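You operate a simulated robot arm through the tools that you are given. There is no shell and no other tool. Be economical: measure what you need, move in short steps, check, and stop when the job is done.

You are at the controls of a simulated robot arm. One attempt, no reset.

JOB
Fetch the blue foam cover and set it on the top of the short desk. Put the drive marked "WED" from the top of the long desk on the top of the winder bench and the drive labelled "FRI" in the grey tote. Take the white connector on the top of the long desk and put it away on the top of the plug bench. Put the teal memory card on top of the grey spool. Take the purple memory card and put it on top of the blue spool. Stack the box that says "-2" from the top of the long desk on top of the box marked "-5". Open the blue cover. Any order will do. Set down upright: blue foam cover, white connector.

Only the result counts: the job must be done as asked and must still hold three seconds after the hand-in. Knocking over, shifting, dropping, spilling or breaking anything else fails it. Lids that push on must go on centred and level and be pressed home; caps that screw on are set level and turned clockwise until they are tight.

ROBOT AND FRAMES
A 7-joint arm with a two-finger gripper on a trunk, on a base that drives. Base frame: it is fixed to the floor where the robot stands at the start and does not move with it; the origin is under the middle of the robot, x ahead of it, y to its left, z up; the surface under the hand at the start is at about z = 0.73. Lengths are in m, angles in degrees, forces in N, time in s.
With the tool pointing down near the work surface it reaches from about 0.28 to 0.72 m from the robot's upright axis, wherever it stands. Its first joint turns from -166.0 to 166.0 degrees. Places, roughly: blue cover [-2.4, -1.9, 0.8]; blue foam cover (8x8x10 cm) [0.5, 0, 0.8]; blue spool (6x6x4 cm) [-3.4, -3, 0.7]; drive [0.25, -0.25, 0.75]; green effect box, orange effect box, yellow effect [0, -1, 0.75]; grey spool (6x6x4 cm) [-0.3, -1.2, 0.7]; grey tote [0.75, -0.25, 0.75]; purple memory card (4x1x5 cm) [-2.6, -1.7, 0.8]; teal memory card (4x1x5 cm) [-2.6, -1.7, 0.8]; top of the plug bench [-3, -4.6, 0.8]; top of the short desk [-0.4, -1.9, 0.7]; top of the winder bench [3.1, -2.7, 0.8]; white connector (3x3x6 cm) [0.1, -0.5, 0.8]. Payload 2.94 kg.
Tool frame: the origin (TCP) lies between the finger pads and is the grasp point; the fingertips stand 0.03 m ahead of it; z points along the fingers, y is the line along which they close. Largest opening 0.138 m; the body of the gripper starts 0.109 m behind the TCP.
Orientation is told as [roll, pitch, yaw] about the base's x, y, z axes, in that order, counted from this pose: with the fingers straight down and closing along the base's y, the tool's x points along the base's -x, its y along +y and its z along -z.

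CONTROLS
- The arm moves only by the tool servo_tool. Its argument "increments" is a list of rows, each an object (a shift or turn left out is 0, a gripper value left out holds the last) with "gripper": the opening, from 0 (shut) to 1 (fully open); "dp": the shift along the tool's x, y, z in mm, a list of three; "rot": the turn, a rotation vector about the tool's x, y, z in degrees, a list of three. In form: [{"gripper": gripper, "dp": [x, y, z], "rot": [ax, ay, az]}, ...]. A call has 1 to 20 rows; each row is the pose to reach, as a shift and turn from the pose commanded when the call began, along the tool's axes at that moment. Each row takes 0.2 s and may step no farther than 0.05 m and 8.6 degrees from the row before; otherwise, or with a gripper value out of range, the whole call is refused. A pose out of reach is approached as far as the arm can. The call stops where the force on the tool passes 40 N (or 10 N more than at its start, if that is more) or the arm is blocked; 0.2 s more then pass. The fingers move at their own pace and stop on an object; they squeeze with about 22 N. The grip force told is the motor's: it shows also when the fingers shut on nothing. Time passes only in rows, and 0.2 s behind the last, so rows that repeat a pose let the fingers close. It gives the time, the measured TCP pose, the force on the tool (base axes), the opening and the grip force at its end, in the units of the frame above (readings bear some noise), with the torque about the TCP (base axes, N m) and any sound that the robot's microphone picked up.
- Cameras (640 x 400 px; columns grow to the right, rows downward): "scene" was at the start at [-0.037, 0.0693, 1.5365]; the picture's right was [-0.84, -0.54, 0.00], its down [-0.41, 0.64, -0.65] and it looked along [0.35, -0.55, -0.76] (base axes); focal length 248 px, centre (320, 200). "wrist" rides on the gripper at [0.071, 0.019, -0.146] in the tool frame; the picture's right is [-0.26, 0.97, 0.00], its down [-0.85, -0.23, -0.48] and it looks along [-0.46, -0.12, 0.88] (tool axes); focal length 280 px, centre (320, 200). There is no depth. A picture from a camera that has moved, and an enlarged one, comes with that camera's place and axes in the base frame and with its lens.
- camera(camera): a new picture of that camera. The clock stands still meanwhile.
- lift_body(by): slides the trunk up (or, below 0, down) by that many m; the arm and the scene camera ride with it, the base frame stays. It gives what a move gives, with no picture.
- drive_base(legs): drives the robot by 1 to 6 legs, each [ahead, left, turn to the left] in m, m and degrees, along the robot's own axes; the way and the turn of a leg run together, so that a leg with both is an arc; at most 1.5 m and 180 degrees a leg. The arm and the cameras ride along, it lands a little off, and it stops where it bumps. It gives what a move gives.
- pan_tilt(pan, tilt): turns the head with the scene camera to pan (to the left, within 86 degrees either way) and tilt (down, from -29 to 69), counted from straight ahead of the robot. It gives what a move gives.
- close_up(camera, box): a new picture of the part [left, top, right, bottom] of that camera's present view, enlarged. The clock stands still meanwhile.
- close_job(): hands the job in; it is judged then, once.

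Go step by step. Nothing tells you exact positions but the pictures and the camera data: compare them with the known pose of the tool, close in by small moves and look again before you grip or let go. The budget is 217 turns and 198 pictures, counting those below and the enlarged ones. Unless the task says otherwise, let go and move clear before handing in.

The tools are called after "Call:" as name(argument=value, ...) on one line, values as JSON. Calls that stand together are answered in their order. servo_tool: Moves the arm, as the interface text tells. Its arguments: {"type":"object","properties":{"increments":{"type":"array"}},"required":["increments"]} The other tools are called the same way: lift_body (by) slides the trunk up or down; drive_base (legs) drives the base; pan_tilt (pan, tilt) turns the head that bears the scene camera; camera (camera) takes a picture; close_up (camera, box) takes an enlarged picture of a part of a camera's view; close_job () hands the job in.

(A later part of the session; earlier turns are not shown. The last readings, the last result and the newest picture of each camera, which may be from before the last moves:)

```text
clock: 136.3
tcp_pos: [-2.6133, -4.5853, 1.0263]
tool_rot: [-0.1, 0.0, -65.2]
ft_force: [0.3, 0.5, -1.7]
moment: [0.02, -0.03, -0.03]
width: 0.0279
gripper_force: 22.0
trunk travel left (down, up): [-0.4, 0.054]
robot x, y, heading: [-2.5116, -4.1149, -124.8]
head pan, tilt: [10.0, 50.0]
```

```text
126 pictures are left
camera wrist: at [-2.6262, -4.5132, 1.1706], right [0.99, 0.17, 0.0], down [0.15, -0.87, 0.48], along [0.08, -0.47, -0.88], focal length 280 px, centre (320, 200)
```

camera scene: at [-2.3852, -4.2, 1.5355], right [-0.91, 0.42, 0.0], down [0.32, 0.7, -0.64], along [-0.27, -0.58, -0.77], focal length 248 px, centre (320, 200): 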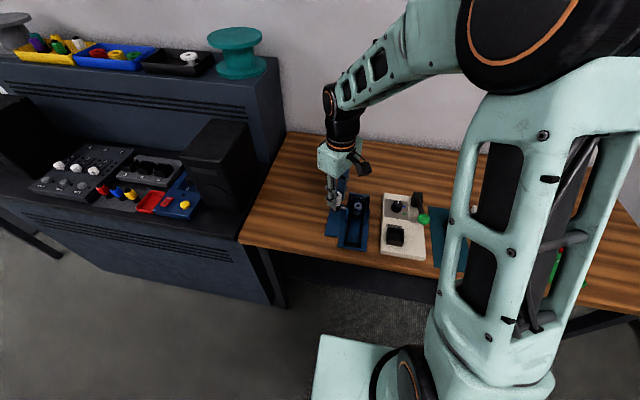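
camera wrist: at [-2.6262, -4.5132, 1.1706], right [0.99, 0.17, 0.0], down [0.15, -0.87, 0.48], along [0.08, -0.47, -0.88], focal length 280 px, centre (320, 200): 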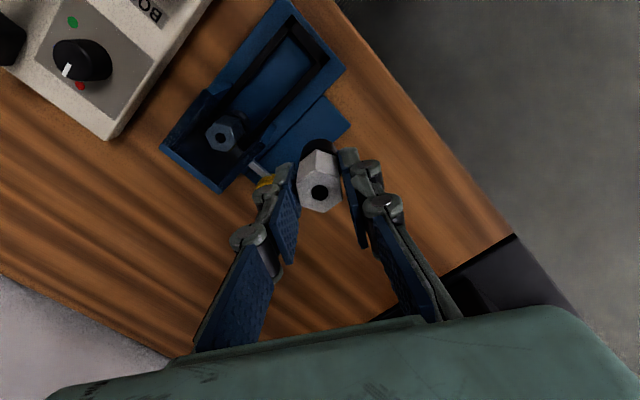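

Call:
servo_tool(increments=[{"dp": [-48, 9, 0]}, {"dp": [-96, 18, 0]}, {"dp": [-145, 27, 0]}, {"dp": [-193, 36, 0]}, {"dp": [-193, 36, 45]}, {"dp": [-193, 36, 90]}, {"dp": [-193, 36, 110]}, {"dp": [-193, 36, 110]}])

Call:
camera(camera="scene")

Call:
camera(camera="wrist")

```text
clock: 138.1
tcp_pos: [-2.5018, -4.7443, 0.916]
tool_rot: [0.0, 0.0, -65.2]
ft_force: [0.2, -0.2, -1.7]
moment: [0.0, -0.01, -0.04]
width: 0.0278
gripper_force: 21.9
trunk travel left (down, up): [-0.4, 0.054]
robot x, y, heading: [-2.5091, -4.1189, -124.5]
head pan, tilt: [10.0, 50.0]
```

```text
125 pictures are left
camera scene: at [-2.3852, -4.1999, 1.5354], right [-0.91, 0.42, 0.0], down [0.32, 0.7, -0.64], along [-0.27, -0.58, -0.77], focal length 248 px, centre (320, 200)
```

scene: 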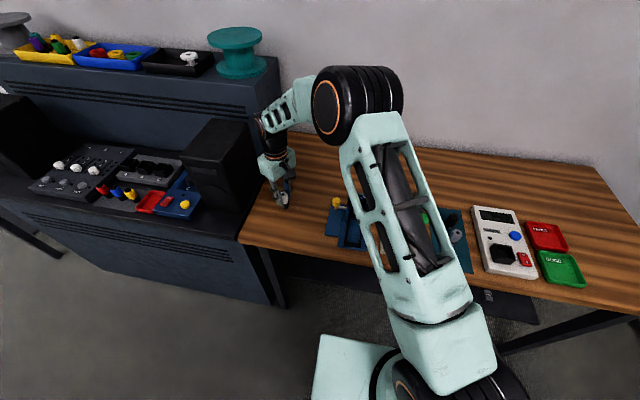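

```text
124 pictures are left
camera wrist: at [-2.5143, -4.6727, 1.0592], right [0.99, 0.17, 0.0], down [0.15, -0.87, 0.48], along [0.08, -0.47, -0.88], focal length 280 px, centre (320, 200)
```

wrist: 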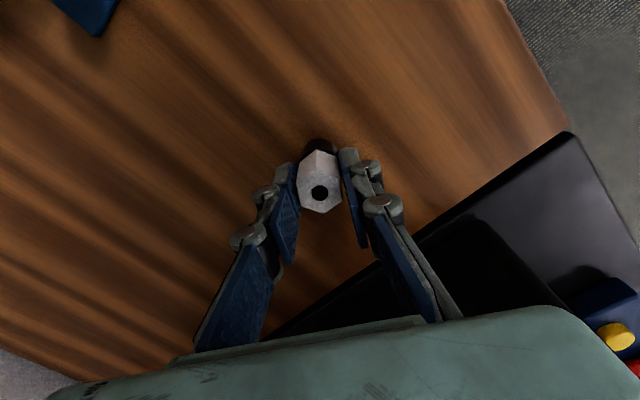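

I'll move 30 mm away from the speaker and go down in small steps.

Call:
servo_tool(increments=[{"dp": [26, -15, 0]}, {"dp": [26, -15, 15]}, {"dp": [26, -15, 30]}, {"dp": [26, -15, 36]}, {"dp": [26, -15, 40]}, {"dp": [26, -15, 40]}])

Call:
close_up(camera="scene", box=[240, 140, 340, 230])

```text
clock: 139.5
tcp_pos: [-2.525, -4.7262, 0.8791]
tool_rot: [-0.2, -0.2, -65.2]
ft_force: [-4.3, -0.4, 31.0]
moment: [0.23, -0.03, 0.01]
width: 0.0273
gripper_force: 22.1
trunk travel left (down, up): [-0.4, 0.054]
robot x, y, heading: [-2.5127, -4.1168, -124.8]
head pan, tilt: [10.0, 50.0]
```

```text
4.44 times, centred on (290, 185) of scene
camera zoom: at [-2.3855, -4.1961, 1.5359], right [-0.91, 0.42, 0.0], down [0.32, 0.69, -0.64], along [-0.27, -0.59, -0.76], focal length 1103 px, centre (453, 267)
```

zoom: 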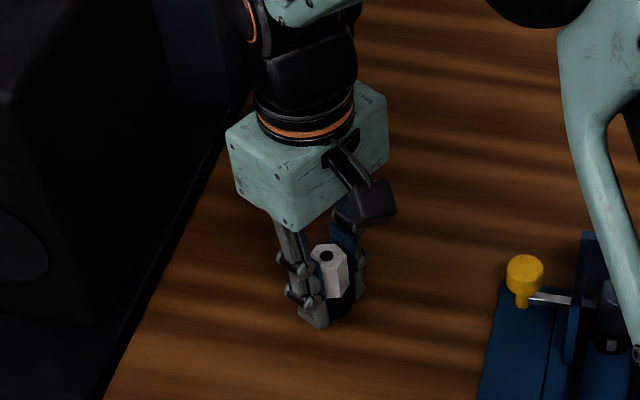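

In contact with the bench (z≈0.82). I'll ease up, check the force, then release.

Call:
servo_tool(increments=[{"dp": [0, 0, -3]}, {"dp": [0, 0, -3]}])

Call:
servo_tool(increments=[{"gripper": 0.45, "dp": [0, 0, 0]}, {"dp": [0, 0, 0]}, {"dp": [0, 0, 0]}, {"dp": [0, 0, -40]}, {"dp": [0, 0, -85]}, {"dp": [0, 0, -130]}, {"dp": [0, 0, -170]}, {"dp": [0, 0, -170]}])

Call:
camera(camera="wrist")

Call:
close_up(camera="scene", box=[240, 140, 340, 230])

```text
clock: 140.1
tcp_pos: [-2.5253, -4.7275, 0.8787]
tool_rot: [0.1, 0.0, -65.2]
ft_force: [-3.9, -5.0, 15.5]
moment: [-0.17, 0.1, 0.01]
width: 0.0274
gripper_force: 22.4
trunk travel left (down, up): [-0.4, 0.054]
robot x, y, heading: [-2.5106, -4.1177, -124.8]
head pan, tilt: [10.0, 50.0]
```

```text
clock: 141.9
tcp_pos: [-2.5242, -4.7235, 1.0548]
tool_rot: [0.0, -0.1, -65.2]
ft_force: [-0.1, -0.5, 0.2]
moment: [0.01, 0.02, 0.02]
width: 0.062
gripper_force: 0.0
trunk travel left (down, up): [-0.4, 0.054]
robot x, y, heading: [-2.5118, -4.1188, -124.9]
head pan, tilt: [10.0, 50.0]
```

```text
122 pictures are left
camera wrist: at [-2.5359, -4.6523, 1.1978], right [0.99, 0.17, 0.0], down [0.15, -0.87, 0.48], along [0.08, -0.47, -0.88], focal length 280 px, centre (320, 200)
```

wrist: 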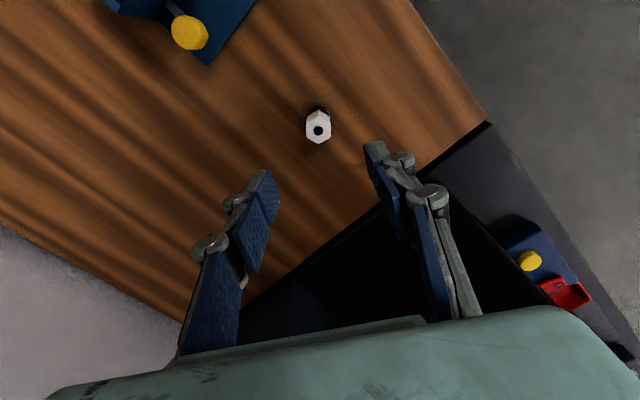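

```text
4.44 times, centred on (290, 185) of scene
camera zoom: at [-2.3852, -4.2, 1.5354], right [-0.91, 0.42, 0.0], down [0.32, 0.7, -0.64], along [-0.27, -0.58, -0.77], focal length 1103 px, centre (453, 267)
```

zoom: 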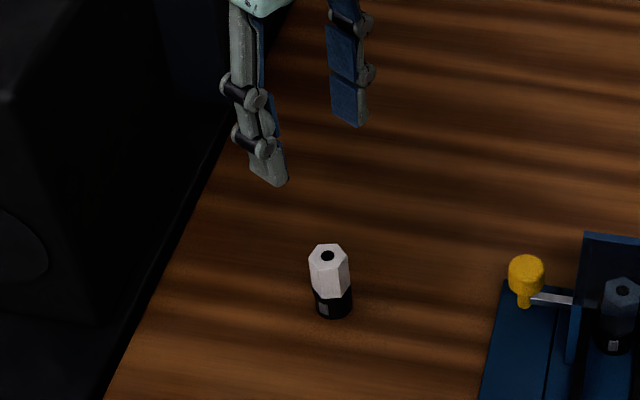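

The connector stands upright. I'll raise the hand, bring it in over the bench middle, and drive back the same way to the mixer bench, turning to face it.

Call:
servo_tool(increments=[{"dp": [0, 0, -40]}, {"dp": [0, 0, -85]}, {"dp": [0, 0, -130]}, {"dp": [43, -24, -130]}, {"dp": [86, -48, -130]}, {"dp": [128, -73, -130]}, {"dp": [171, -97, -130]}, {"dp": [171, -97, -130]}])

Call:
drive_base(legs=[[-0.46, -0.38, 0], [-1.2, -0.3, 0], [0, 0, -88]])

Call:
pan_tilt(pan=0, tilt=45)

Call:
camera(camera="scene")

Call:
camera(camera="wrist")

```text
clock: 143.7
tcp_pos: [-2.6841, -4.613, 1.1797]
tool_rot: [-0.1, 0.0, -65.1]
ft_force: [0.1, 0.5, -0.3]
moment: [0.0, 0.0, -0.01]
width: 0.0622
gripper_force: 0.1
trunk travel left (down, up): [-0.4, 0.054]
robot x, y, heading: [-2.5104, -4.1183, -124.9]
head pan, tilt: [10.0, 50.0]
```

```text
clock: 157.3
tcp_pos: [-2.6129, -2.193, 1.1792]
tool_rot: [0.0, 0.1, -156.1]
ft_force: [0.1, 0.2, 0.0]
moment: [0.0, 0.01, 0.02]
width: 0.0621
gripper_force: 0.0
trunk travel left (down, up): [-0.4, 0.054]
robot x, y, heading: [-2.1218, -2.374, 144.6]
head pan, tilt: [10.0, 50.0]
```

```text
clock: 158.0
tcp_pos: [-2.6118, -2.1918, 1.1789]
tool_rot: [0.0, 0.0, -156.1]
ft_force: [0.3, 0.5, -0.3]
moment: [0.02, 0.02, -0.03]
width: 0.0622
gripper_force: 0.0
trunk travel left (down, up): [-0.4, 0.054]
robot x, y, heading: [-2.1194, -2.375, 144.5]
head pan, tilt: [0.0, 45.0]
```

```text
120 pictures are left
camera scene: at [-2.1991, -2.4839, 1.5423], right [0.58, 0.81, 0.0], down [0.57, -0.41, -0.71], along [-0.57, 0.41, -0.71], focal length 248 px, centre (320, 200)
```

scene: 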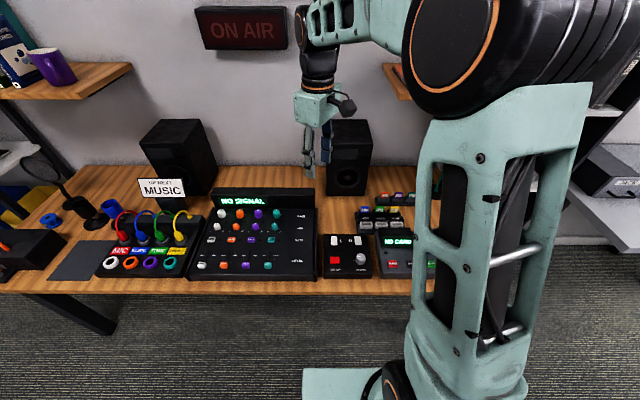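

```text
119 pictures are left
camera wrist: at [-2.5394, -2.1816, 1.3233], right [0.15, -0.99, 0.0], down [-0.87, -0.13, 0.48], along [-0.47, -0.07, -0.88], focal length 280 px, centre (320, 200)
```

wrist: 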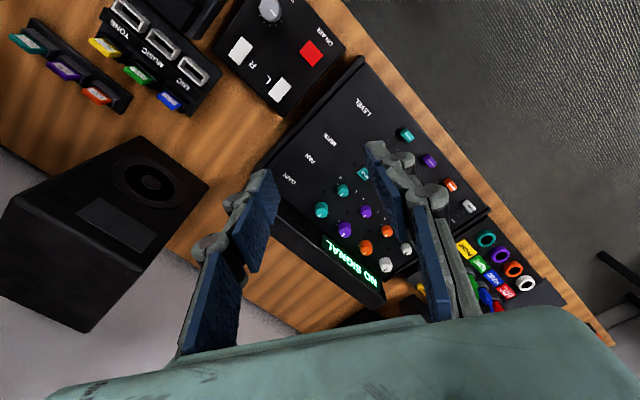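

The cards (teal, purple, orange) stand in the back rack, and the blue spool is at the bench's left end at about (-3.32,-2.97). I'll retract the hand a bit and shift right to face the rack.

Call:
servo_tool(increments=[{"dp": [0, 0, -40]}, {"dp": [20, 34, -60]}, {"dp": [40, 68, -60]}, {"dp": [60, 103, -60]}, {"dp": [60, 103, -60]}])

Call:
drive_base(legs=[[0.05, -0.2, 2]])

Call:
camera(camera="scene")

Call:
camera(camera="wrist")

```text
clock: 159.2
tcp_pos: [-2.5158, -2.2624, 1.239]
tool_rot: [0.2, 0.2, -156.2]
ft_force: [0.4, -0.3, -0.2]
moment: [0.04, 0.02, 0.04]
width: 0.062
gripper_force: 0.0
trunk travel left (down, up): [-0.4, 0.054]
robot x, y, heading: [-2.1196, -2.3731, 144.3]
head pan, tilt: [0.0, 45.0]
```

```text
clock: 161.6
tcp_pos: [-2.449, -2.0826, 1.2406]
tool_rot: [0.0, 0.1, -153.9]
ft_force: [0.0, 0.2, -0.3]
moment: [0.0, 0.01, 0.0]
width: 0.0618
gripper_force: 0.0
trunk travel left (down, up): [-0.4, 0.054]
robot x, y, heading: [-2.0509, -2.1755, 146.8]
head pan, tilt: [0.0, 45.0]
```

```text
118 pictures are left
camera scene: at [-2.1223, -2.2876, 1.5448], right [0.59, 0.81, 0.0], down [0.55, -0.4, -0.73], along [-0.59, 0.43, -0.69], focal length 248 px, centre (320, 200)
```

scene: 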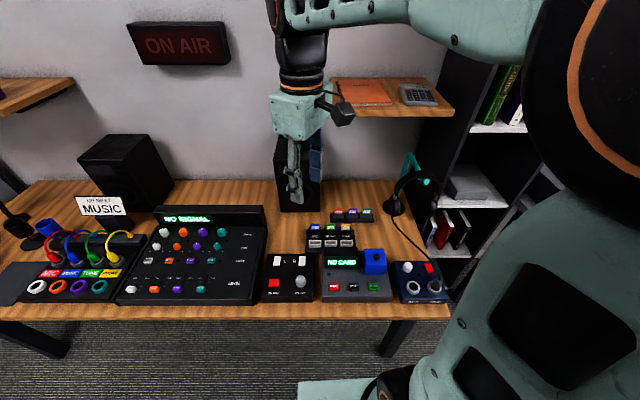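

```text
117 pictures are left
camera wrist: at [-2.3771, -2.0692, 1.3844], right [0.19, -0.98, 0.0], down [-0.86, -0.17, 0.48], along [-0.47, -0.09, -0.88], focal length 280 px, centre (320, 200)
```

wrist: 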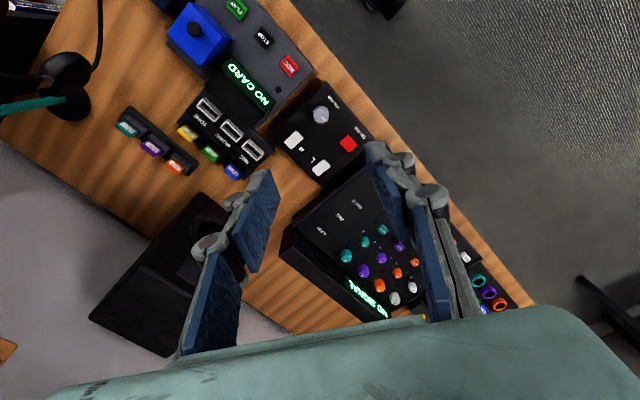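

Call:
close_up(camera="wrist", box=[90, 0, 330, 190])

Call:
close_up(camera="scene", box=[290, 190, 420, 300])

```text
2.11 times, centred on (210, 95) of wrist
camera zoom: at [-2.3771, -2.0692, 1.3844], right [0.19, -0.98, 0.0], down [-0.86, -0.17, 0.48], along [-0.47, -0.09, -0.88], focal length 590 px, centre (552, 421)
```

zoom: 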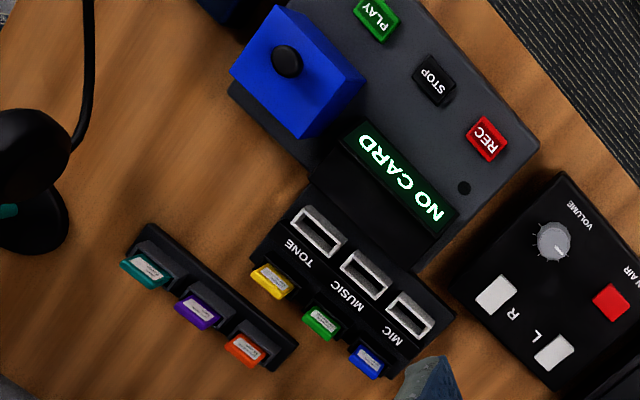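

```text
3.64 times, centred on (355, 245) of scene
camera zoom: at [-2.1223, -2.2876, 1.5448], right [0.59, 0.81, 0.0], down [0.55, -0.4, -0.73], along [-0.59, 0.43, -0.69], focal length 902 px, centre (193, 36)
```

zoom: 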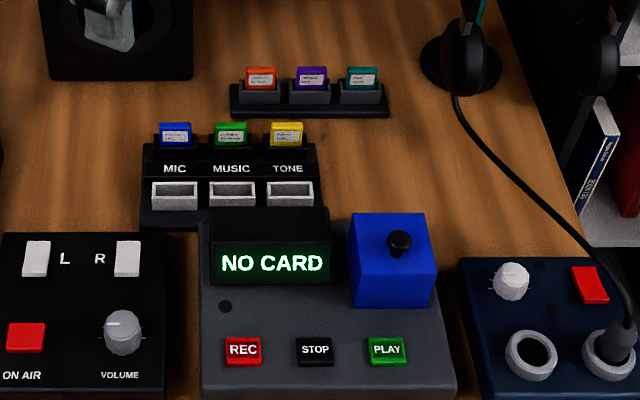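

Cards stand in slots with their thickness fore-aft. I'll creep a bit closer, then put the hand above the purple card, fingers closing fore-aft.

Call:
drive_base(legs=[[0.05, -0.02, 0]])

Call:
servo_tool(increments=[{"dp": [4, -40, 0], "rot": [0, 0, -6]}, {"dp": [8, -80, 0], "rot": [0, 0, -12]}, {"dp": [12, -120, 0], "rot": [0, 0, -18]}, {"dp": [16, -160, 0], "rot": [0, 0, -24]}, {"dp": [20, -200, 0], "rot": [0, 0, -30]}, {"dp": [24, -240, 0], "rot": [0, 0, -31]}, {"dp": [27, -265, 0], "rot": [0, 0, -31]}, {"dp": [27, -265, 45], "rot": [0, 0, -31]}, {"dp": [27, -265, 90], "rot": [0, 0, -31]}, {"dp": [27, -265, 135], "rot": [0, 0, -31]}, {"dp": [27, -265, 180], "rot": [0, 0, -31]}, {"dp": [27, -265, 180], "rot": [0, 0, -31]}])

Call:
camera(camera="wrist")

Call:
camera(camera="scene")

```text
clock: 162.5
tcp_pos: [-2.4802, -2.0397, 1.2411]
tool_rot: [0.1, 0.1, -153.8]
ft_force: [0.0, -0.2, 0.3]
moment: [-0.01, -0.01, 0.01]
width: 0.0621
gripper_force: 0.0
trunk travel left (down, up): [-0.4, 0.054]
robot x, y, heading: [-2.0818, -2.1337, 146.4]
head pan, tilt: [0.0, 45.0]
```

```text
clock: 165.1
tcp_pos: [-2.5728, -1.7924, 1.0592]
tool_rot: [0.1, 0.0, -122.8]
ft_force: [0.0, 0.1, 0.0]
moment: [-0.01, -0.01, -0.03]
width: 0.0621
gripper_force: 0.0
trunk travel left (down, up): [-0.4, 0.054]
robot x, y, heading: [-2.0765, -2.1324, 146.6]
head pan, tilt: [0.0, 45.0]
```

```text
114 pictures are left
camera wrist: at [-2.5182, -1.7431, 1.2031], right [0.67, -0.74, 0.0], down [-0.65, -0.59, 0.48], along [-0.35, -0.32, -0.88], focal length 280 px, centre (320, 200)
```

wrist: 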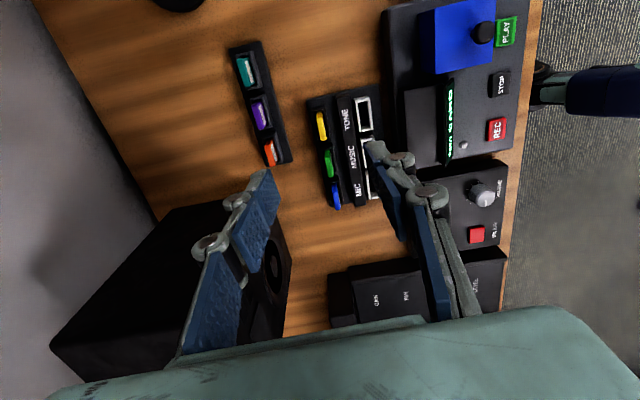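

```text
113 pictures are left
camera scene: at [-2.1539, -2.2485, 1.5423], right [0.55, 0.83, 0.0], down [0.59, -0.39, -0.71], along [-0.59, 0.39, -0.71], focal length 248 px, centre (320, 200)
```

scene: 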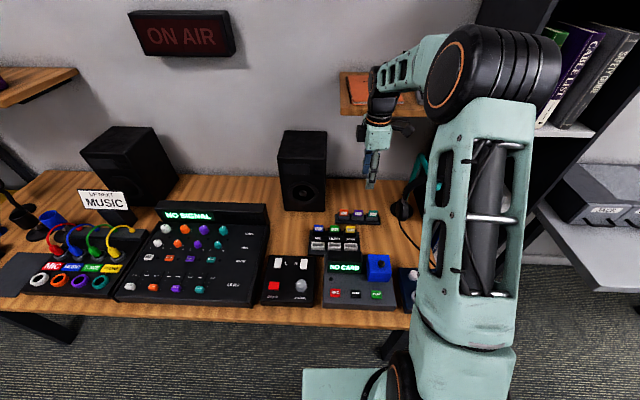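

Call:
servo_tool(increments=[{"dp": [8, -38, 0]}, {"dp": [16, -76, 0], "gripper": 0.35}, {"dp": [16, -76, 45]}, {"dp": [16, -76, 90]}, {"dp": [16, -76, 115]}, {"dp": [16, -76, 115]}])

Call:
camera(camera="wrist")

Call:
close_up(camera="wrist", box=[240, 60, 400, 200])

```text
clock: 165.6
tcp_pos: [-2.5901, -1.7743, 1.0626]
tool_rot: [1.1, 0.0, -123.3]
ft_force: [11.3, -9.8, 6.3]
moment: [1.86, 2.04, -0.36]
width: 0.0482
gripper_force: 0.1
trunk travel left (down, up): [-0.4, 0.054]
robot x, y, heading: [-2.0763, -2.1364, 146.6]
head pan, tilt: [0.0, 45.0]
stopped in row 2: the force on the tool passed its limit at 98 N (the readings are from after the stop); the commanded pose is now the measured one
```

```text
112 pictures are left
camera wrist: at [-2.5373, -1.7246, 1.2075], right [0.66, -0.75, 0.02], down [-0.67, -0.58, 0.47], along [-0.34, -0.33, -0.88], focal length 280 px, centre (320, 200)
```

wrist: 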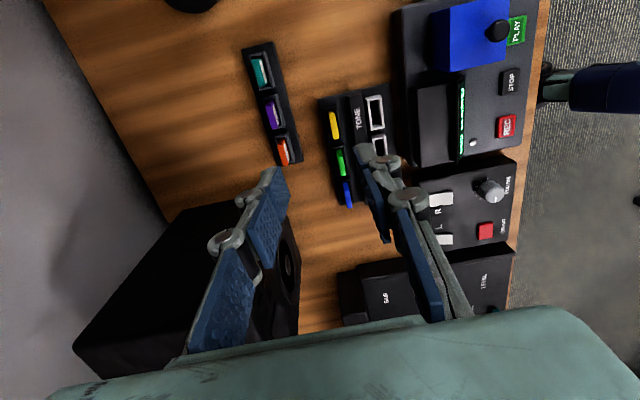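

```text
2.86 times, centred on (320, 130) of wrist
camera zoom: at [-2.5373, -1.7246, 1.2075], right [0.66, -0.75, 0.02], down [-0.67, -0.58, 0.47], along [-0.34, -0.33, -0.88], focal length 801 px, centre (320, 400)
```

zoom: 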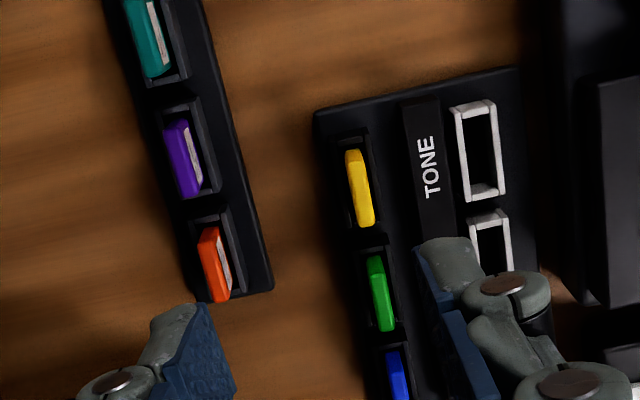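

The hand's upper part bumped the wall shelf above the rack. I'll back off toward the robot at once and examine the shelf.

Call:
servo_tool(increments=[{"dp": [0, 40, 0]}, {"dp": [0, 80, 0]}, {"dp": [0, 120, 0]}, {"dp": [0, 120, 0]}])

Call:
pan_tilt(pan=-5, tilt=20)

Call:
camera(camera="scene")

Call:
camera(camera="wrist")

```text
clock: 166.6
tcp_pos: [-2.4917, -1.8382, 1.0634]
tool_rot: [1.3, -0.1, -123.2]
ft_force: [0.5, 0.5, -0.2]
moment: [0.0, 0.04, 0.0]
width: 0.0482
gripper_force: 0.1
trunk travel left (down, up): [-0.4, 0.054]
robot x, y, heading: [-2.0774, -2.138, 146.7]
head pan, tilt: [0.0, 45.0]
```

```text
clock: 167.4
tcp_pos: [-2.4921, -1.8377, 1.0623]
tool_rot: [1.3, -0.1, -123.3]
ft_force: [-0.2, 0.1, -0.2]
moment: [0.0, 0.03, -0.01]
width: 0.0483
gripper_force: 0.1
trunk travel left (down, up): [-0.4, 0.054]
robot x, y, heading: [-2.0786, -2.132, 146.6]
head pan, tilt: [-5.0, 20.0]
```

```text
110 pictures are left
camera scene: at [-2.159, -2.2354, 1.5809], right [0.62, 0.78, 0.0], down [0.27, -0.21, -0.94], along [-0.74, 0.58, -0.34], focal length 248 px, centre (320, 200)
```

scene: 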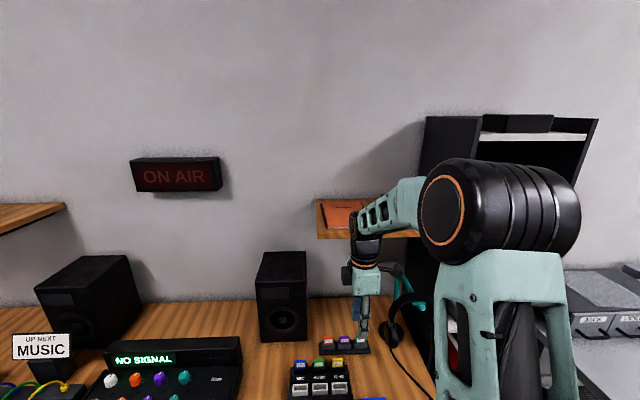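

```text
109 pictures are left
camera wrist: at [-2.4394, -1.7874, 1.2066], right [0.66, -0.75, 0.02], down [-0.67, -0.58, 0.47], along [-0.34, -0.33, -0.88], focal length 280 px, centre (320, 200)
```

wrist: 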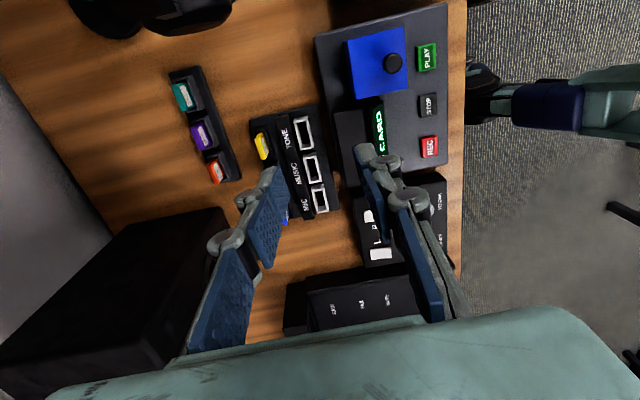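

The shelf's underside is at z≈1.22, and its front edge is right above the card row. The wrist clears it if the hand goes in low. I'll lower here first (fixing the 1.3° tilt), then look.

Call:
servo_tool(increments=[{"dp": [0, 0, 40], "rot": [-0.7, -1.1, 0]}, {"dp": [0, 0, 80], "rot": [-0.7, -1.1, 0]}, {"dp": [0, 0, 120], "rot": [-0.7, -1.1, 0]}, {"dp": [0, 0, 140], "rot": [-0.7, -1.1, 0]}, {"dp": [0, 0, 140], "rot": [-0.7, -1.1, 0]}])

Call:
camera(camera="wrist")

Call:
camera(camera="scene")

```text
clock: 168.6
tcp_pos: [-2.4869, -1.838, 0.9199]
tool_rot: [2.1, -1.2, -123.1]
ft_force: [0.2, -0.2, 0.2]
moment: [-0.01, -0.01, 0.01]
width: 0.0483
gripper_force: 0.0
trunk travel left (down, up): [-0.4, 0.054]
robot x, y, heading: [-2.0808, -2.1355, 146.9]
head pan, tilt: [-5.0, 20.0]
```

```text
108 pictures are left
camera wrist: at [-2.435, -1.7857, 1.0634], right [0.66, -0.75, 0.04], down [-0.67, -0.57, 0.48], along [-0.34, -0.35, -0.87], focal length 280 px, centre (320, 200)
```

wrist: 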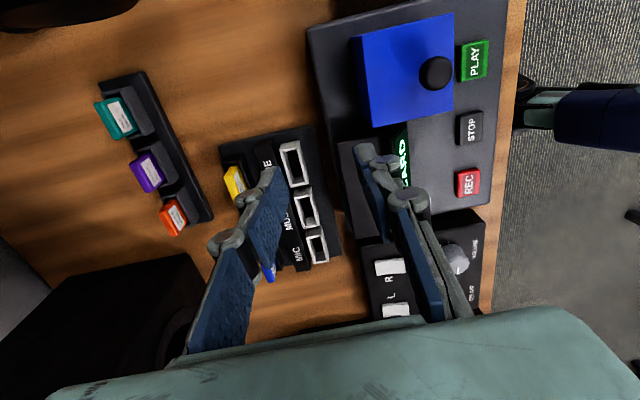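

```text
107 pictures are left
camera scene: at [-2.1589, -2.2354, 1.581], right [0.62, 0.78, 0.0], down [0.27, -0.21, -0.94], along [-0.74, 0.58, -0.34], focal length 248 px, centre (320, 200)
```

scene: 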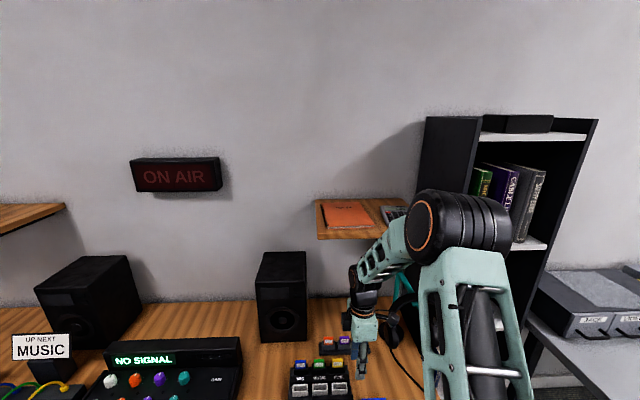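

Call:
close_up(camera="wrist", box=[80, 60, 280, 240])

```text
2.22 times, centred on (180, 150) of wrist
camera zoom: at [-2.435, -1.7857, 1.0634], right [0.66, -0.75, 0.04], down [-0.67, -0.57, 0.48], along [-0.34, -0.35, -0.87], focal length 623 px, centre (631, 311)
```

zoom: 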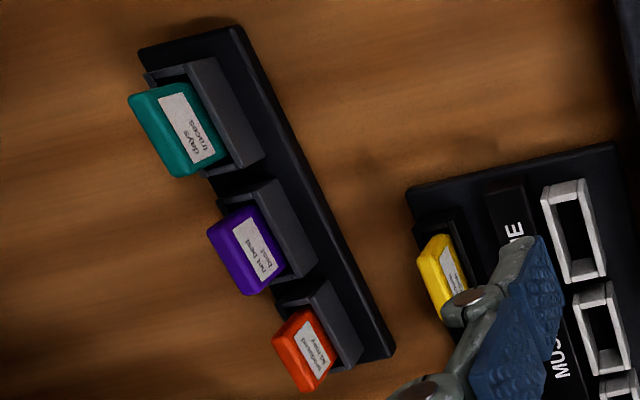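

Purple card top located at (-2.639,-1.735,0.792). I'll level the hand, go to z≈0.87 and slide in under the shelf.

Call:
servo_tool(increments=[{"dp": [0, 0, 25], "rot": [2.1, 1.2, 0]}, {"dp": [0, 0, 50], "rot": [2.1, 1.2, 0]}, {"dp": [0, 0, 50], "rot": [2.1, 1.2, 0]}])

Call:
servo_tool(increments=[{"dp": [1, -30, 0]}, {"dp": [1, -65, 0]}, {"dp": [2, -100, 0]}, {"dp": [3, -130, 0]}, {"dp": [3, -150, 0]}, {"dp": [3, -150, 0]}])

Call:
camera(camera="wrist")

Call:
camera(camera="scene")

```text
clock: 169.4
tcp_pos: [-2.4903, -1.8406, 0.8723]
tool_rot: [-0.1, 0.0, -123.0]
ft_force: [-0.1, 0.8, 0.1]
moment: [0.0, 0.01, -0.01]
width: 0.0484
gripper_force: 0.0
trunk travel left (down, up): [-0.4, 0.054]
robot x, y, heading: [-2.0791, -2.136, 146.6]
head pan, tilt: [-5.0, 20.0]
```

```text
clock: 170.8
tcp_pos: [-2.6119, -1.7554, 0.8716]
tool_rot: [0.0, 0.0, -123.2]
ft_force: [0.0, 0.8, -0.2]
moment: [0.0, 0.04, 0.0]
width: 0.0483
gripper_force: 0.1
trunk travel left (down, up): [-0.4, 0.054]
robot x, y, heading: [-2.0788, -2.1381, 146.6]
head pan, tilt: [-5.0, 20.0]
```

```text
105 pictures are left
camera wrist: at [-2.5571, -1.7076, 1.015], right [0.66, -0.75, 0.0], down [-0.66, -0.58, 0.48], along [-0.36, -0.32, -0.88], focal length 280 px, centre (320, 200)
```

wrist: 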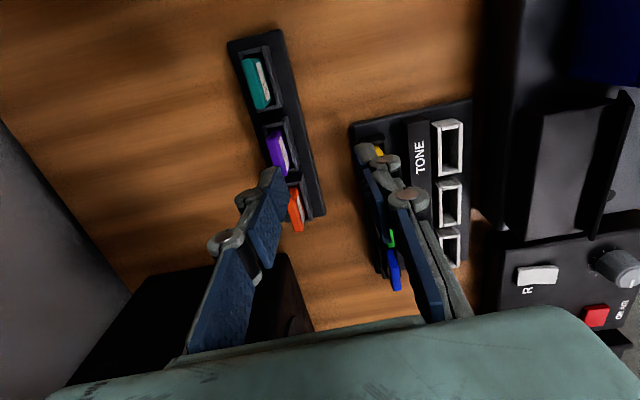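

```text
104 pictures are left
camera scene: at [-2.159, -2.2354, 1.581], right [0.62, 0.78, 0.0], down [0.27, -0.21, -0.94], along [-0.74, 0.58, -0.34], focal length 248 px, centre (320, 200)
```

scene: 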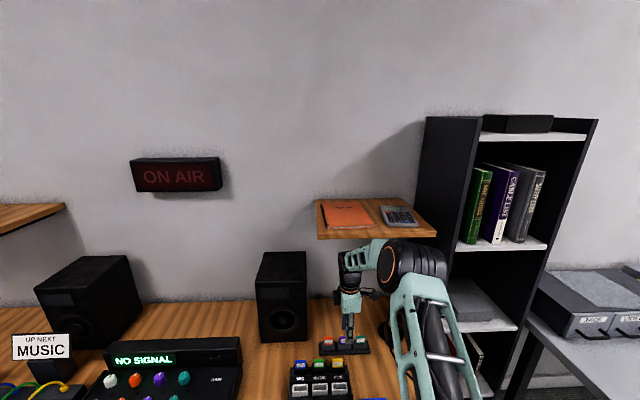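

Call:
servo_tool(increments=[{"dp": [2, -17, 0]}, {"dp": [4, -34, 0]}, {"dp": [4, -34, 25]}, {"dp": [4, -34, 40]}, {"dp": [4, -34, 40]}])

Call:
close_up(camera="wrist", box=[200, 60, 440, 240])

Call:
close_up(camera="scene", box=[290, 220, 430, 370])

```text
clock: 172.0
tcp_pos: [-2.6391, -1.7339, 0.8315]
tool_rot: [-0.1, 0.1, -123.2]
ft_force: [0.0, -0.3, 0.2]
moment: [-0.03, 0.02, -0.04]
width: 0.0481
gripper_force: 0.0
trunk travel left (down, up): [-0.4, 0.054]
robot x, y, heading: [-2.0787, -2.1303, 146.9]
head pan, tilt: [-5.0, 20.0]
```

```text
2.22 times, centred on (320, 150) of wrist
camera zoom: at [-2.5846, -1.6864, 0.9759], right [0.66, -0.75, 0.0], down [-0.66, -0.58, 0.48], along [-0.36, -0.31, -0.88], focal length 623 px, centre (320, 311)
```

zoom: 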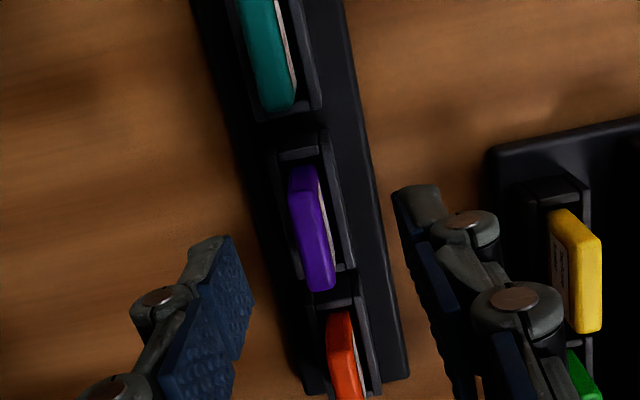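

```text
2.67 times, centred on (360, 295) of scene
camera zoom: at [-2.159, -2.2354, 1.581], right [0.62, 0.78, 0.0], down [0.27, -0.21, -0.94], along [-0.74, 0.58, -0.34], focal length 662 px, centre (213, -53)
```

zoom: 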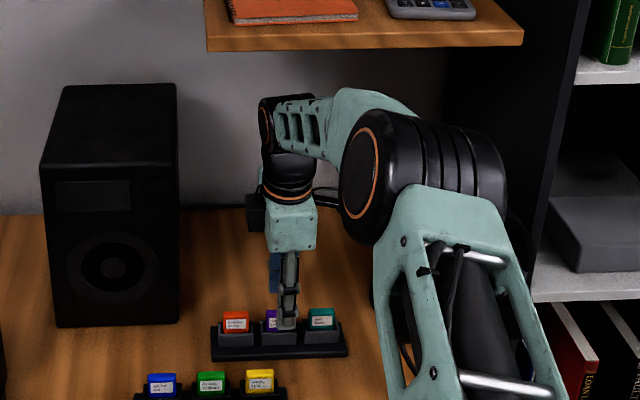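

Centred on the card. Down and grip.

Call:
servo_tool(increments=[{"dp": [3, -2, 15]}, {"dp": [3, -2, 30]}, {"dp": [3, -2, 30]}, {"gripper": 0, "dp": [3, -2, 30]}, {"dp": [3, -2, 30]}, {"dp": [3, -2, 30]}, {"dp": [3, -2, 30]}])

Call:
close_up(camera="wrist", box=[200, 60, 440, 240])

```text
clock: 173.6
tcp_pos: [-2.64, -1.7311, 0.8039]
tool_rot: [-0.1, 0.1, -123.1]
ft_force: [-2.2, 1.1, -0.9]
moment: [0.04, 0.02, -0.07]
width: 0.0088
gripper_force: 21.8
trunk travel left (down, up): [-0.4, 0.054]
robot x, y, heading: [-2.0759, -2.1348, 146.7]
head pan, tilt: [-5.0, 20.0]
```

```text
2.22 times, centred on (320, 150) of wrist
camera zoom: at [-2.5842, -1.683, 0.9468], right [0.66, -0.75, 0.0], down [-0.66, -0.58, 0.48], along [-0.36, -0.31, -0.88], focal length 623 px, centre (320, 311)
```

zoom: 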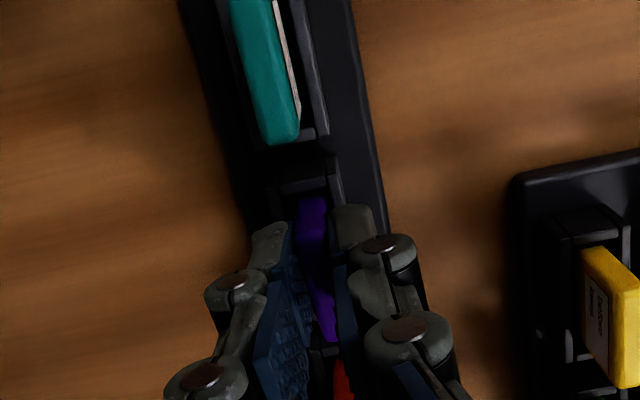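

Gripped. Lift 65 mm, draw back toward the robot, then rise.

Call:
servo_tool(increments=[{"dp": [0, 0, -15]}, {"dp": [0, 0, -30]}, {"dp": [0, 0, -50]}, {"dp": [0, 0, -68]}, {"dp": [0, 35, -68]}, {"dp": [0, 75, -68]}, {"dp": [0, 120, -68]}, {"dp": [0, 160, -85]}, {"dp": [0, 190, -115]}, {"dp": [0, 200, -160]}, {"dp": [0, 200, -200]}, {"dp": [0, 200, -200]}])

Call:
camera(camera="wrist")

Call:
pan_tilt(pan=10, tilt=45)

Call:
camera(camera="scene")

```text
clock: 176.2
tcp_pos: [-2.4677, -1.8414, 1.0017]
tool_rot: [0.0, 0.1, -123.1]
ft_force: [-0.3, -0.6, 0.3]
moment: [0.02, -0.01, 0.01]
width: 0.0087
gripper_force: 21.9
trunk travel left (down, up): [-0.4, 0.054]
robot x, y, heading: [-2.0788, -2.1358, 146.8]
head pan, tilt: [-5.0, 20.0]
```

```text
100 pictures are left
camera wrist: at [-2.4132, -1.7926, 1.1459], right [0.66, -0.75, 0.0], down [-0.66, -0.58, 0.48], along [-0.36, -0.32, -0.88], focal length 280 px, centre (320, 200)
```

wrist: 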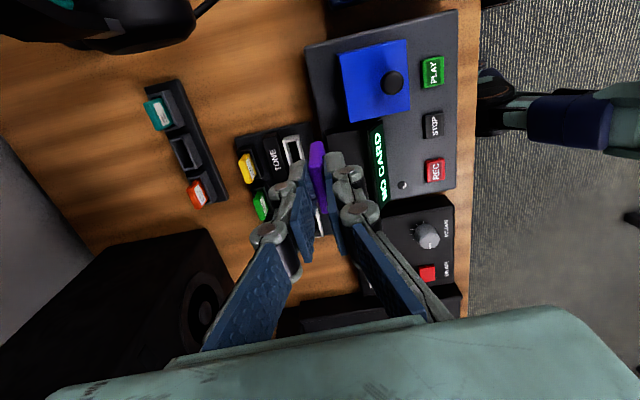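

```text
clock: 177.1
tcp_pos: [-2.468, -1.8403, 1.002]
tool_rot: [-0.1, -0.1, -123.2]
ft_force: [-0.1, 0.0, 0.0]
moment: [-0.01, -0.03, -0.03]
width: 0.0087
gripper_force: 21.4
trunk travel left (down, up): [-0.4, 0.054]
robot x, y, heading: [-2.0766, -2.1365, 146.6]
head pan, tilt: [10.0, 45.0]
```

```text
99 pictures are left
camera scene: at [-2.1607, -2.2609, 1.5424], right [0.4, 0.92, 0.0], down [0.65, -0.28, -0.71], along [-0.65, 0.28, -0.71], focal length 248 px, centre (320, 200)
```

scene: 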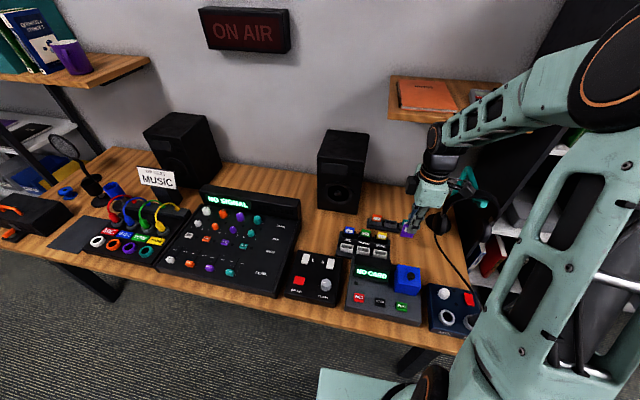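

The purple card is held, its bottom about 62 mm below the TCP. I'll retract and drive left along the bench to the blue spool.

Call:
servo_tool(increments=[{"dp": [0, 30, -35]}, {"dp": [0, 60, -70]}, {"dp": [0, 95, -100]}, {"dp": [0, 130, -120]}, {"dp": [0, 130, -120]}])

Call:
drive_base(legs=[[-0.05, 1.25, 0]])

Call:
pan_tilt(pan=10, tilt=45)

Call:
camera(camera="scene")

Call:
camera(camera="wrist")

```text
clock: 178.3
tcp_pos: [-2.3572, -1.916, 1.1114]
tool_rot: [2.0, -0.8, -123.3]
ft_force: [0.3, -1.0, -0.2]
moment: [0.04, 0.0, 0.01]
width: 0.0089
gripper_force: 21.8
trunk travel left (down, up): [-0.4, 0.054]
robot x, y, heading: [-2.0774, -2.1317, 146.4]
head pan, tilt: [10.0, 45.0]
```

```text
clock: 189.5
tcp_pos: [-3.003, -2.9858, 1.1172]
tool_rot: [1.0, -0.5, -123.2]
ft_force: [0.5, 0.4, -0.4]
moment: [0.01, 0.03, 0.04]
width: 0.0091
gripper_force: 21.9
trunk travel left (down, up): [-0.4, 0.054]
robot x, y, heading: [-2.7226, -3.2077, 146.8]
head pan, tilt: [10.0, 45.0]
```

```text
clock: 190.1
tcp_pos: [-3.0042, -2.9858, 1.1154]
tool_rot: [1.4, -0.7, -123.2]
ft_force: [0.2, 0.0, -0.6]
moment: [0.0, 0.03, 0.0]
width: 0.0088
gripper_force: 22.0
trunk travel left (down, up): [-0.4, 0.054]
robot x, y, heading: [-2.7232, -3.2074, 146.7]
head pan, tilt: [10.0, 45.0]
```

```text
98 pictures are left
camera scene: at [-2.809, -3.3396, 1.5405], right [0.29, 0.96, 0.0], down [0.69, -0.21, -0.69], along [-0.66, 0.2, -0.72], focal length 248 px, centre (320, 200)
```

scene: 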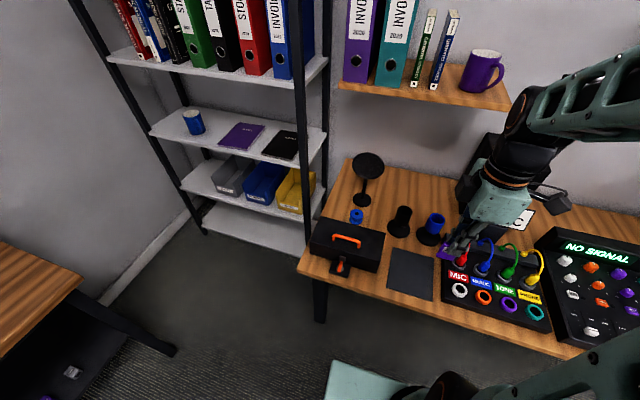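

```text
97 pictures are left
camera wrist: at [-2.9511, -2.9346, 1.2587], right [0.66, -0.75, 0.03], down [-0.66, -0.57, 0.48], along [-0.34, -0.33, -0.88], focal length 280 px, centre (320, 200)
```

wrist: 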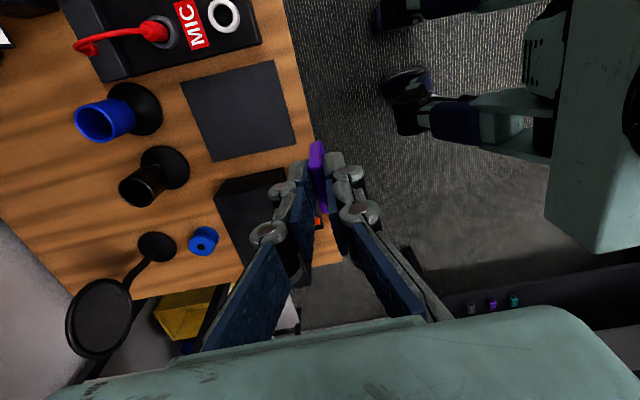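

The blue spool is at (-3.374,-2.994), behind the toolbox and in front of a pop filter. I'll edge the base closer.

Call:
drive_base(legs=[[0.04, 0.13, 0]])

Call:
camera(camera="wrist")

Call:
camera(camera="scene")

```text
clock: 191.9
tcp_pos: [-3.1079, -3.0711, 1.115]
tool_rot: [1.4, -0.5, -123.1]
ft_force: [1.2, -0.4, -0.1]
moment: [0.03, 0.01, 0.0]
width: 0.0088
gripper_force: 22.3
trunk travel left (down, up): [-0.4, 0.054]
robot x, y, heading: [-2.8299, -3.2912, 146.7]
head pan, tilt: [10.0, 45.0]
```

```text
96 pictures are left
camera wrist: at [-3.0558, -3.0193, 1.2585], right [0.67, -0.75, 0.03], down [-0.66, -0.57, 0.48], along [-0.34, -0.34, -0.88], focal length 280 px, centre (320, 200)
```

wrist: 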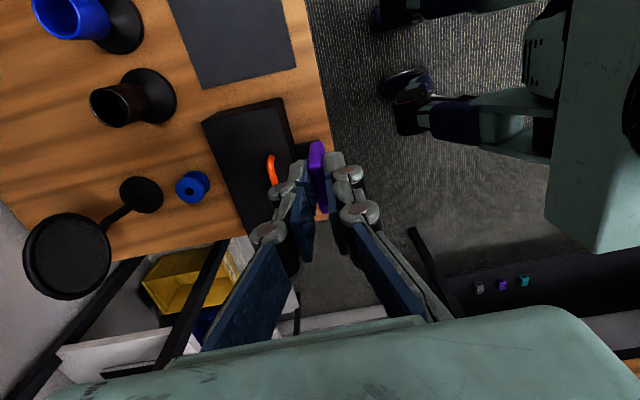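

```text
95 pictures are left
camera scene: at [-2.9135, -3.4239, 1.5412], right [0.29, 0.96, 0.0], down [0.69, -0.21, -0.7], along [-0.67, 0.2, -0.72], focal length 248 px, centre (320, 200)
```

scene: 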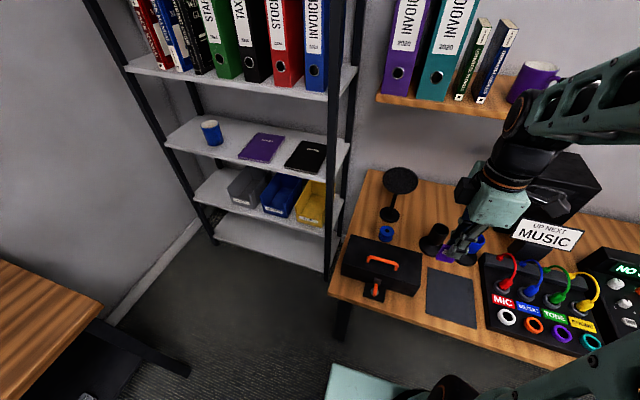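

Call:
servo_tool(increments=[{"dp": [-15, -44, 0], "rot": [1.4, 0.6, 0]}, {"dp": [-30, -88, 20], "rot": [1.4, 0.6, 0]}, {"dp": [-45, -132, 40], "rot": [1.4, 0.6, 0]}, {"dp": [-60, -176, 60], "rot": [1.4, 0.6, 0]}, {"dp": [-75, -215, 80], "rot": [1.4, 0.6, 0]}, {"dp": [-84, -240, 100], "rot": [1.4, 0.6, 0]}, {"dp": [-84, -240, 120], "rot": [1.4, 0.6, 0]}, {"dp": [-84, -240, 120], "rot": [1.4, 0.6, 0]}])

Call:
camera(camera="wrist")

Call:
camera(camera="scene")

```text
refused: row 2 steps farther than a row can; nothing moved
```

```text
94 pictures are left
camera wrist: at [-3.0558, -3.0193, 1.2585], right [0.67, -0.75, 0.03], down [-0.66, -0.57, 0.48], along [-0.34, -0.34, -0.88], focal length 280 px, centre (320, 200)
```

wrist: 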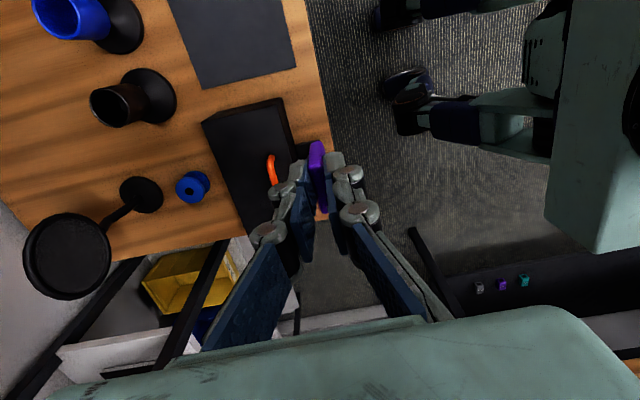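

```text
93 pictures are left
camera scene: at [-2.9135, -3.4239, 1.5412], right [0.29, 0.96, 0.0], down [0.69, -0.21, -0.7], along [-0.67, 0.2, -0.72], focal length 248 px, centre (320, 200)
```

scene: 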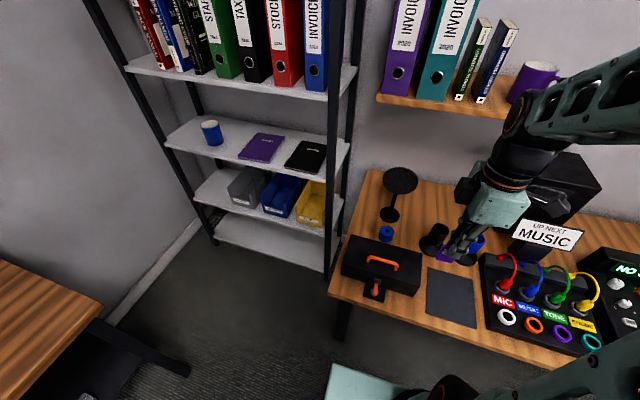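

Smaller steps are needed; repeating with those.

Call:
servo_tool(increments=[{"dp": [-14, -40, 0], "rot": [1.4, 0.6, 0]}, {"dp": [-28, -80, 12], "rot": [1.4, 0.6, 0]}, {"dp": [-42, -120, 24], "rot": [1.4, 0.6, 0]}, {"dp": [-56, -160, 36], "rot": [1.4, 0.6, 0]}, {"dp": [-70, -200, 48], "rot": [1.4, 0.6, 0]}, {"dp": [-84, -240, 60], "rot": [1.4, 0.6, 0]}, {"dp": [-84, -240, 100], "rot": [1.4, 0.6, 0]}, {"dp": [-84, -240, 120], "rot": [1.4, 0.6, 0]}, {"dp": [-84, -240, 120], "rot": [1.4, 0.6, 0]}])

Call:
camera(camera="wrist")

Call:
camera(camera="scene")

```text
clock: 193.9
tcp_pos: [-3.3535, -3.0144, 0.9884]
tool_rot: [0.0, 0.1, -123.2]
ft_force: [-0.6, 0.1, -0.2]
moment: [0.01, 0.0, 0.02]
width: 0.0088
gripper_force: 22.0
trunk travel left (down, up): [-0.4, 0.054]
robot x, y, heading: [-2.8278, -3.2878, 146.7]
head pan, tilt: [10.0, 45.0]
```

```text
92 pictures are left
camera wrist: at [-3.2981, -2.9663, 1.1314], right [0.67, -0.75, 0.0], down [-0.66, -0.59, 0.48], along [-0.36, -0.32, -0.88], focal length 280 px, centre (320, 200)
```

wrist: 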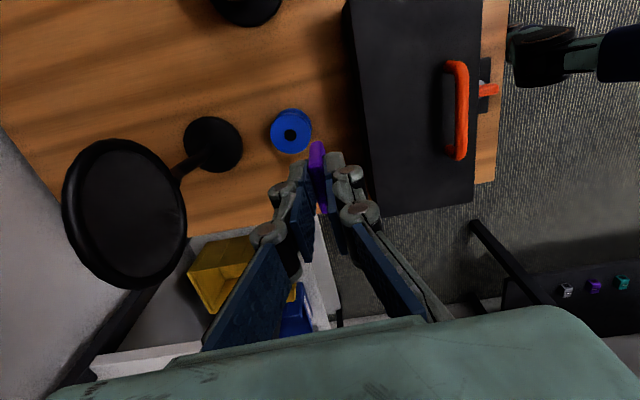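

```text
91 pictures are left
camera scene: at [-2.9108, -3.4151, 1.5423], right [0.4, 0.92, 0.0], down [0.65, -0.28, -0.71], along [-0.65, 0.28, -0.71], focal length 248 px, centre (320, 200)
```

scene: 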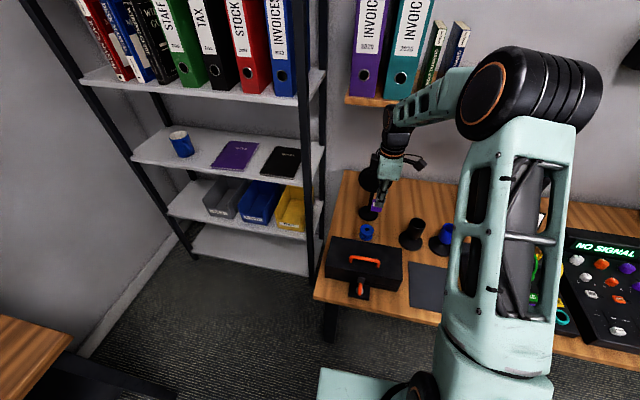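

Call:
close_up(camera="wrist", box=[240, 90, 360, 220])

```text
3.08 times, centred on (300, 155) of wrist
camera zoom: at [-3.2981, -2.9663, 1.1314], right [0.67, -0.75, 0.0], down [-0.66, -0.59, 0.48], along [-0.36, -0.32, -0.88], focal length 863 px, centre (382, 338)
```

zoom: 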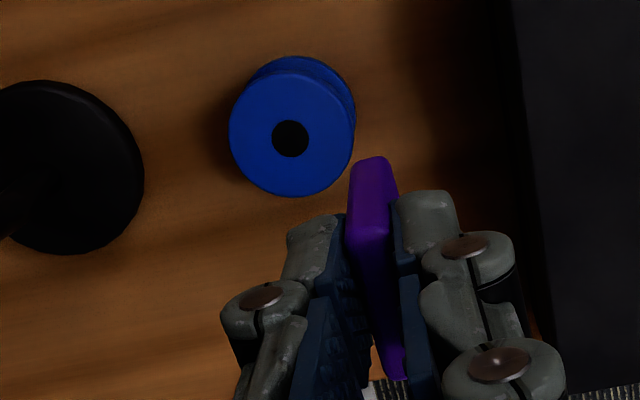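

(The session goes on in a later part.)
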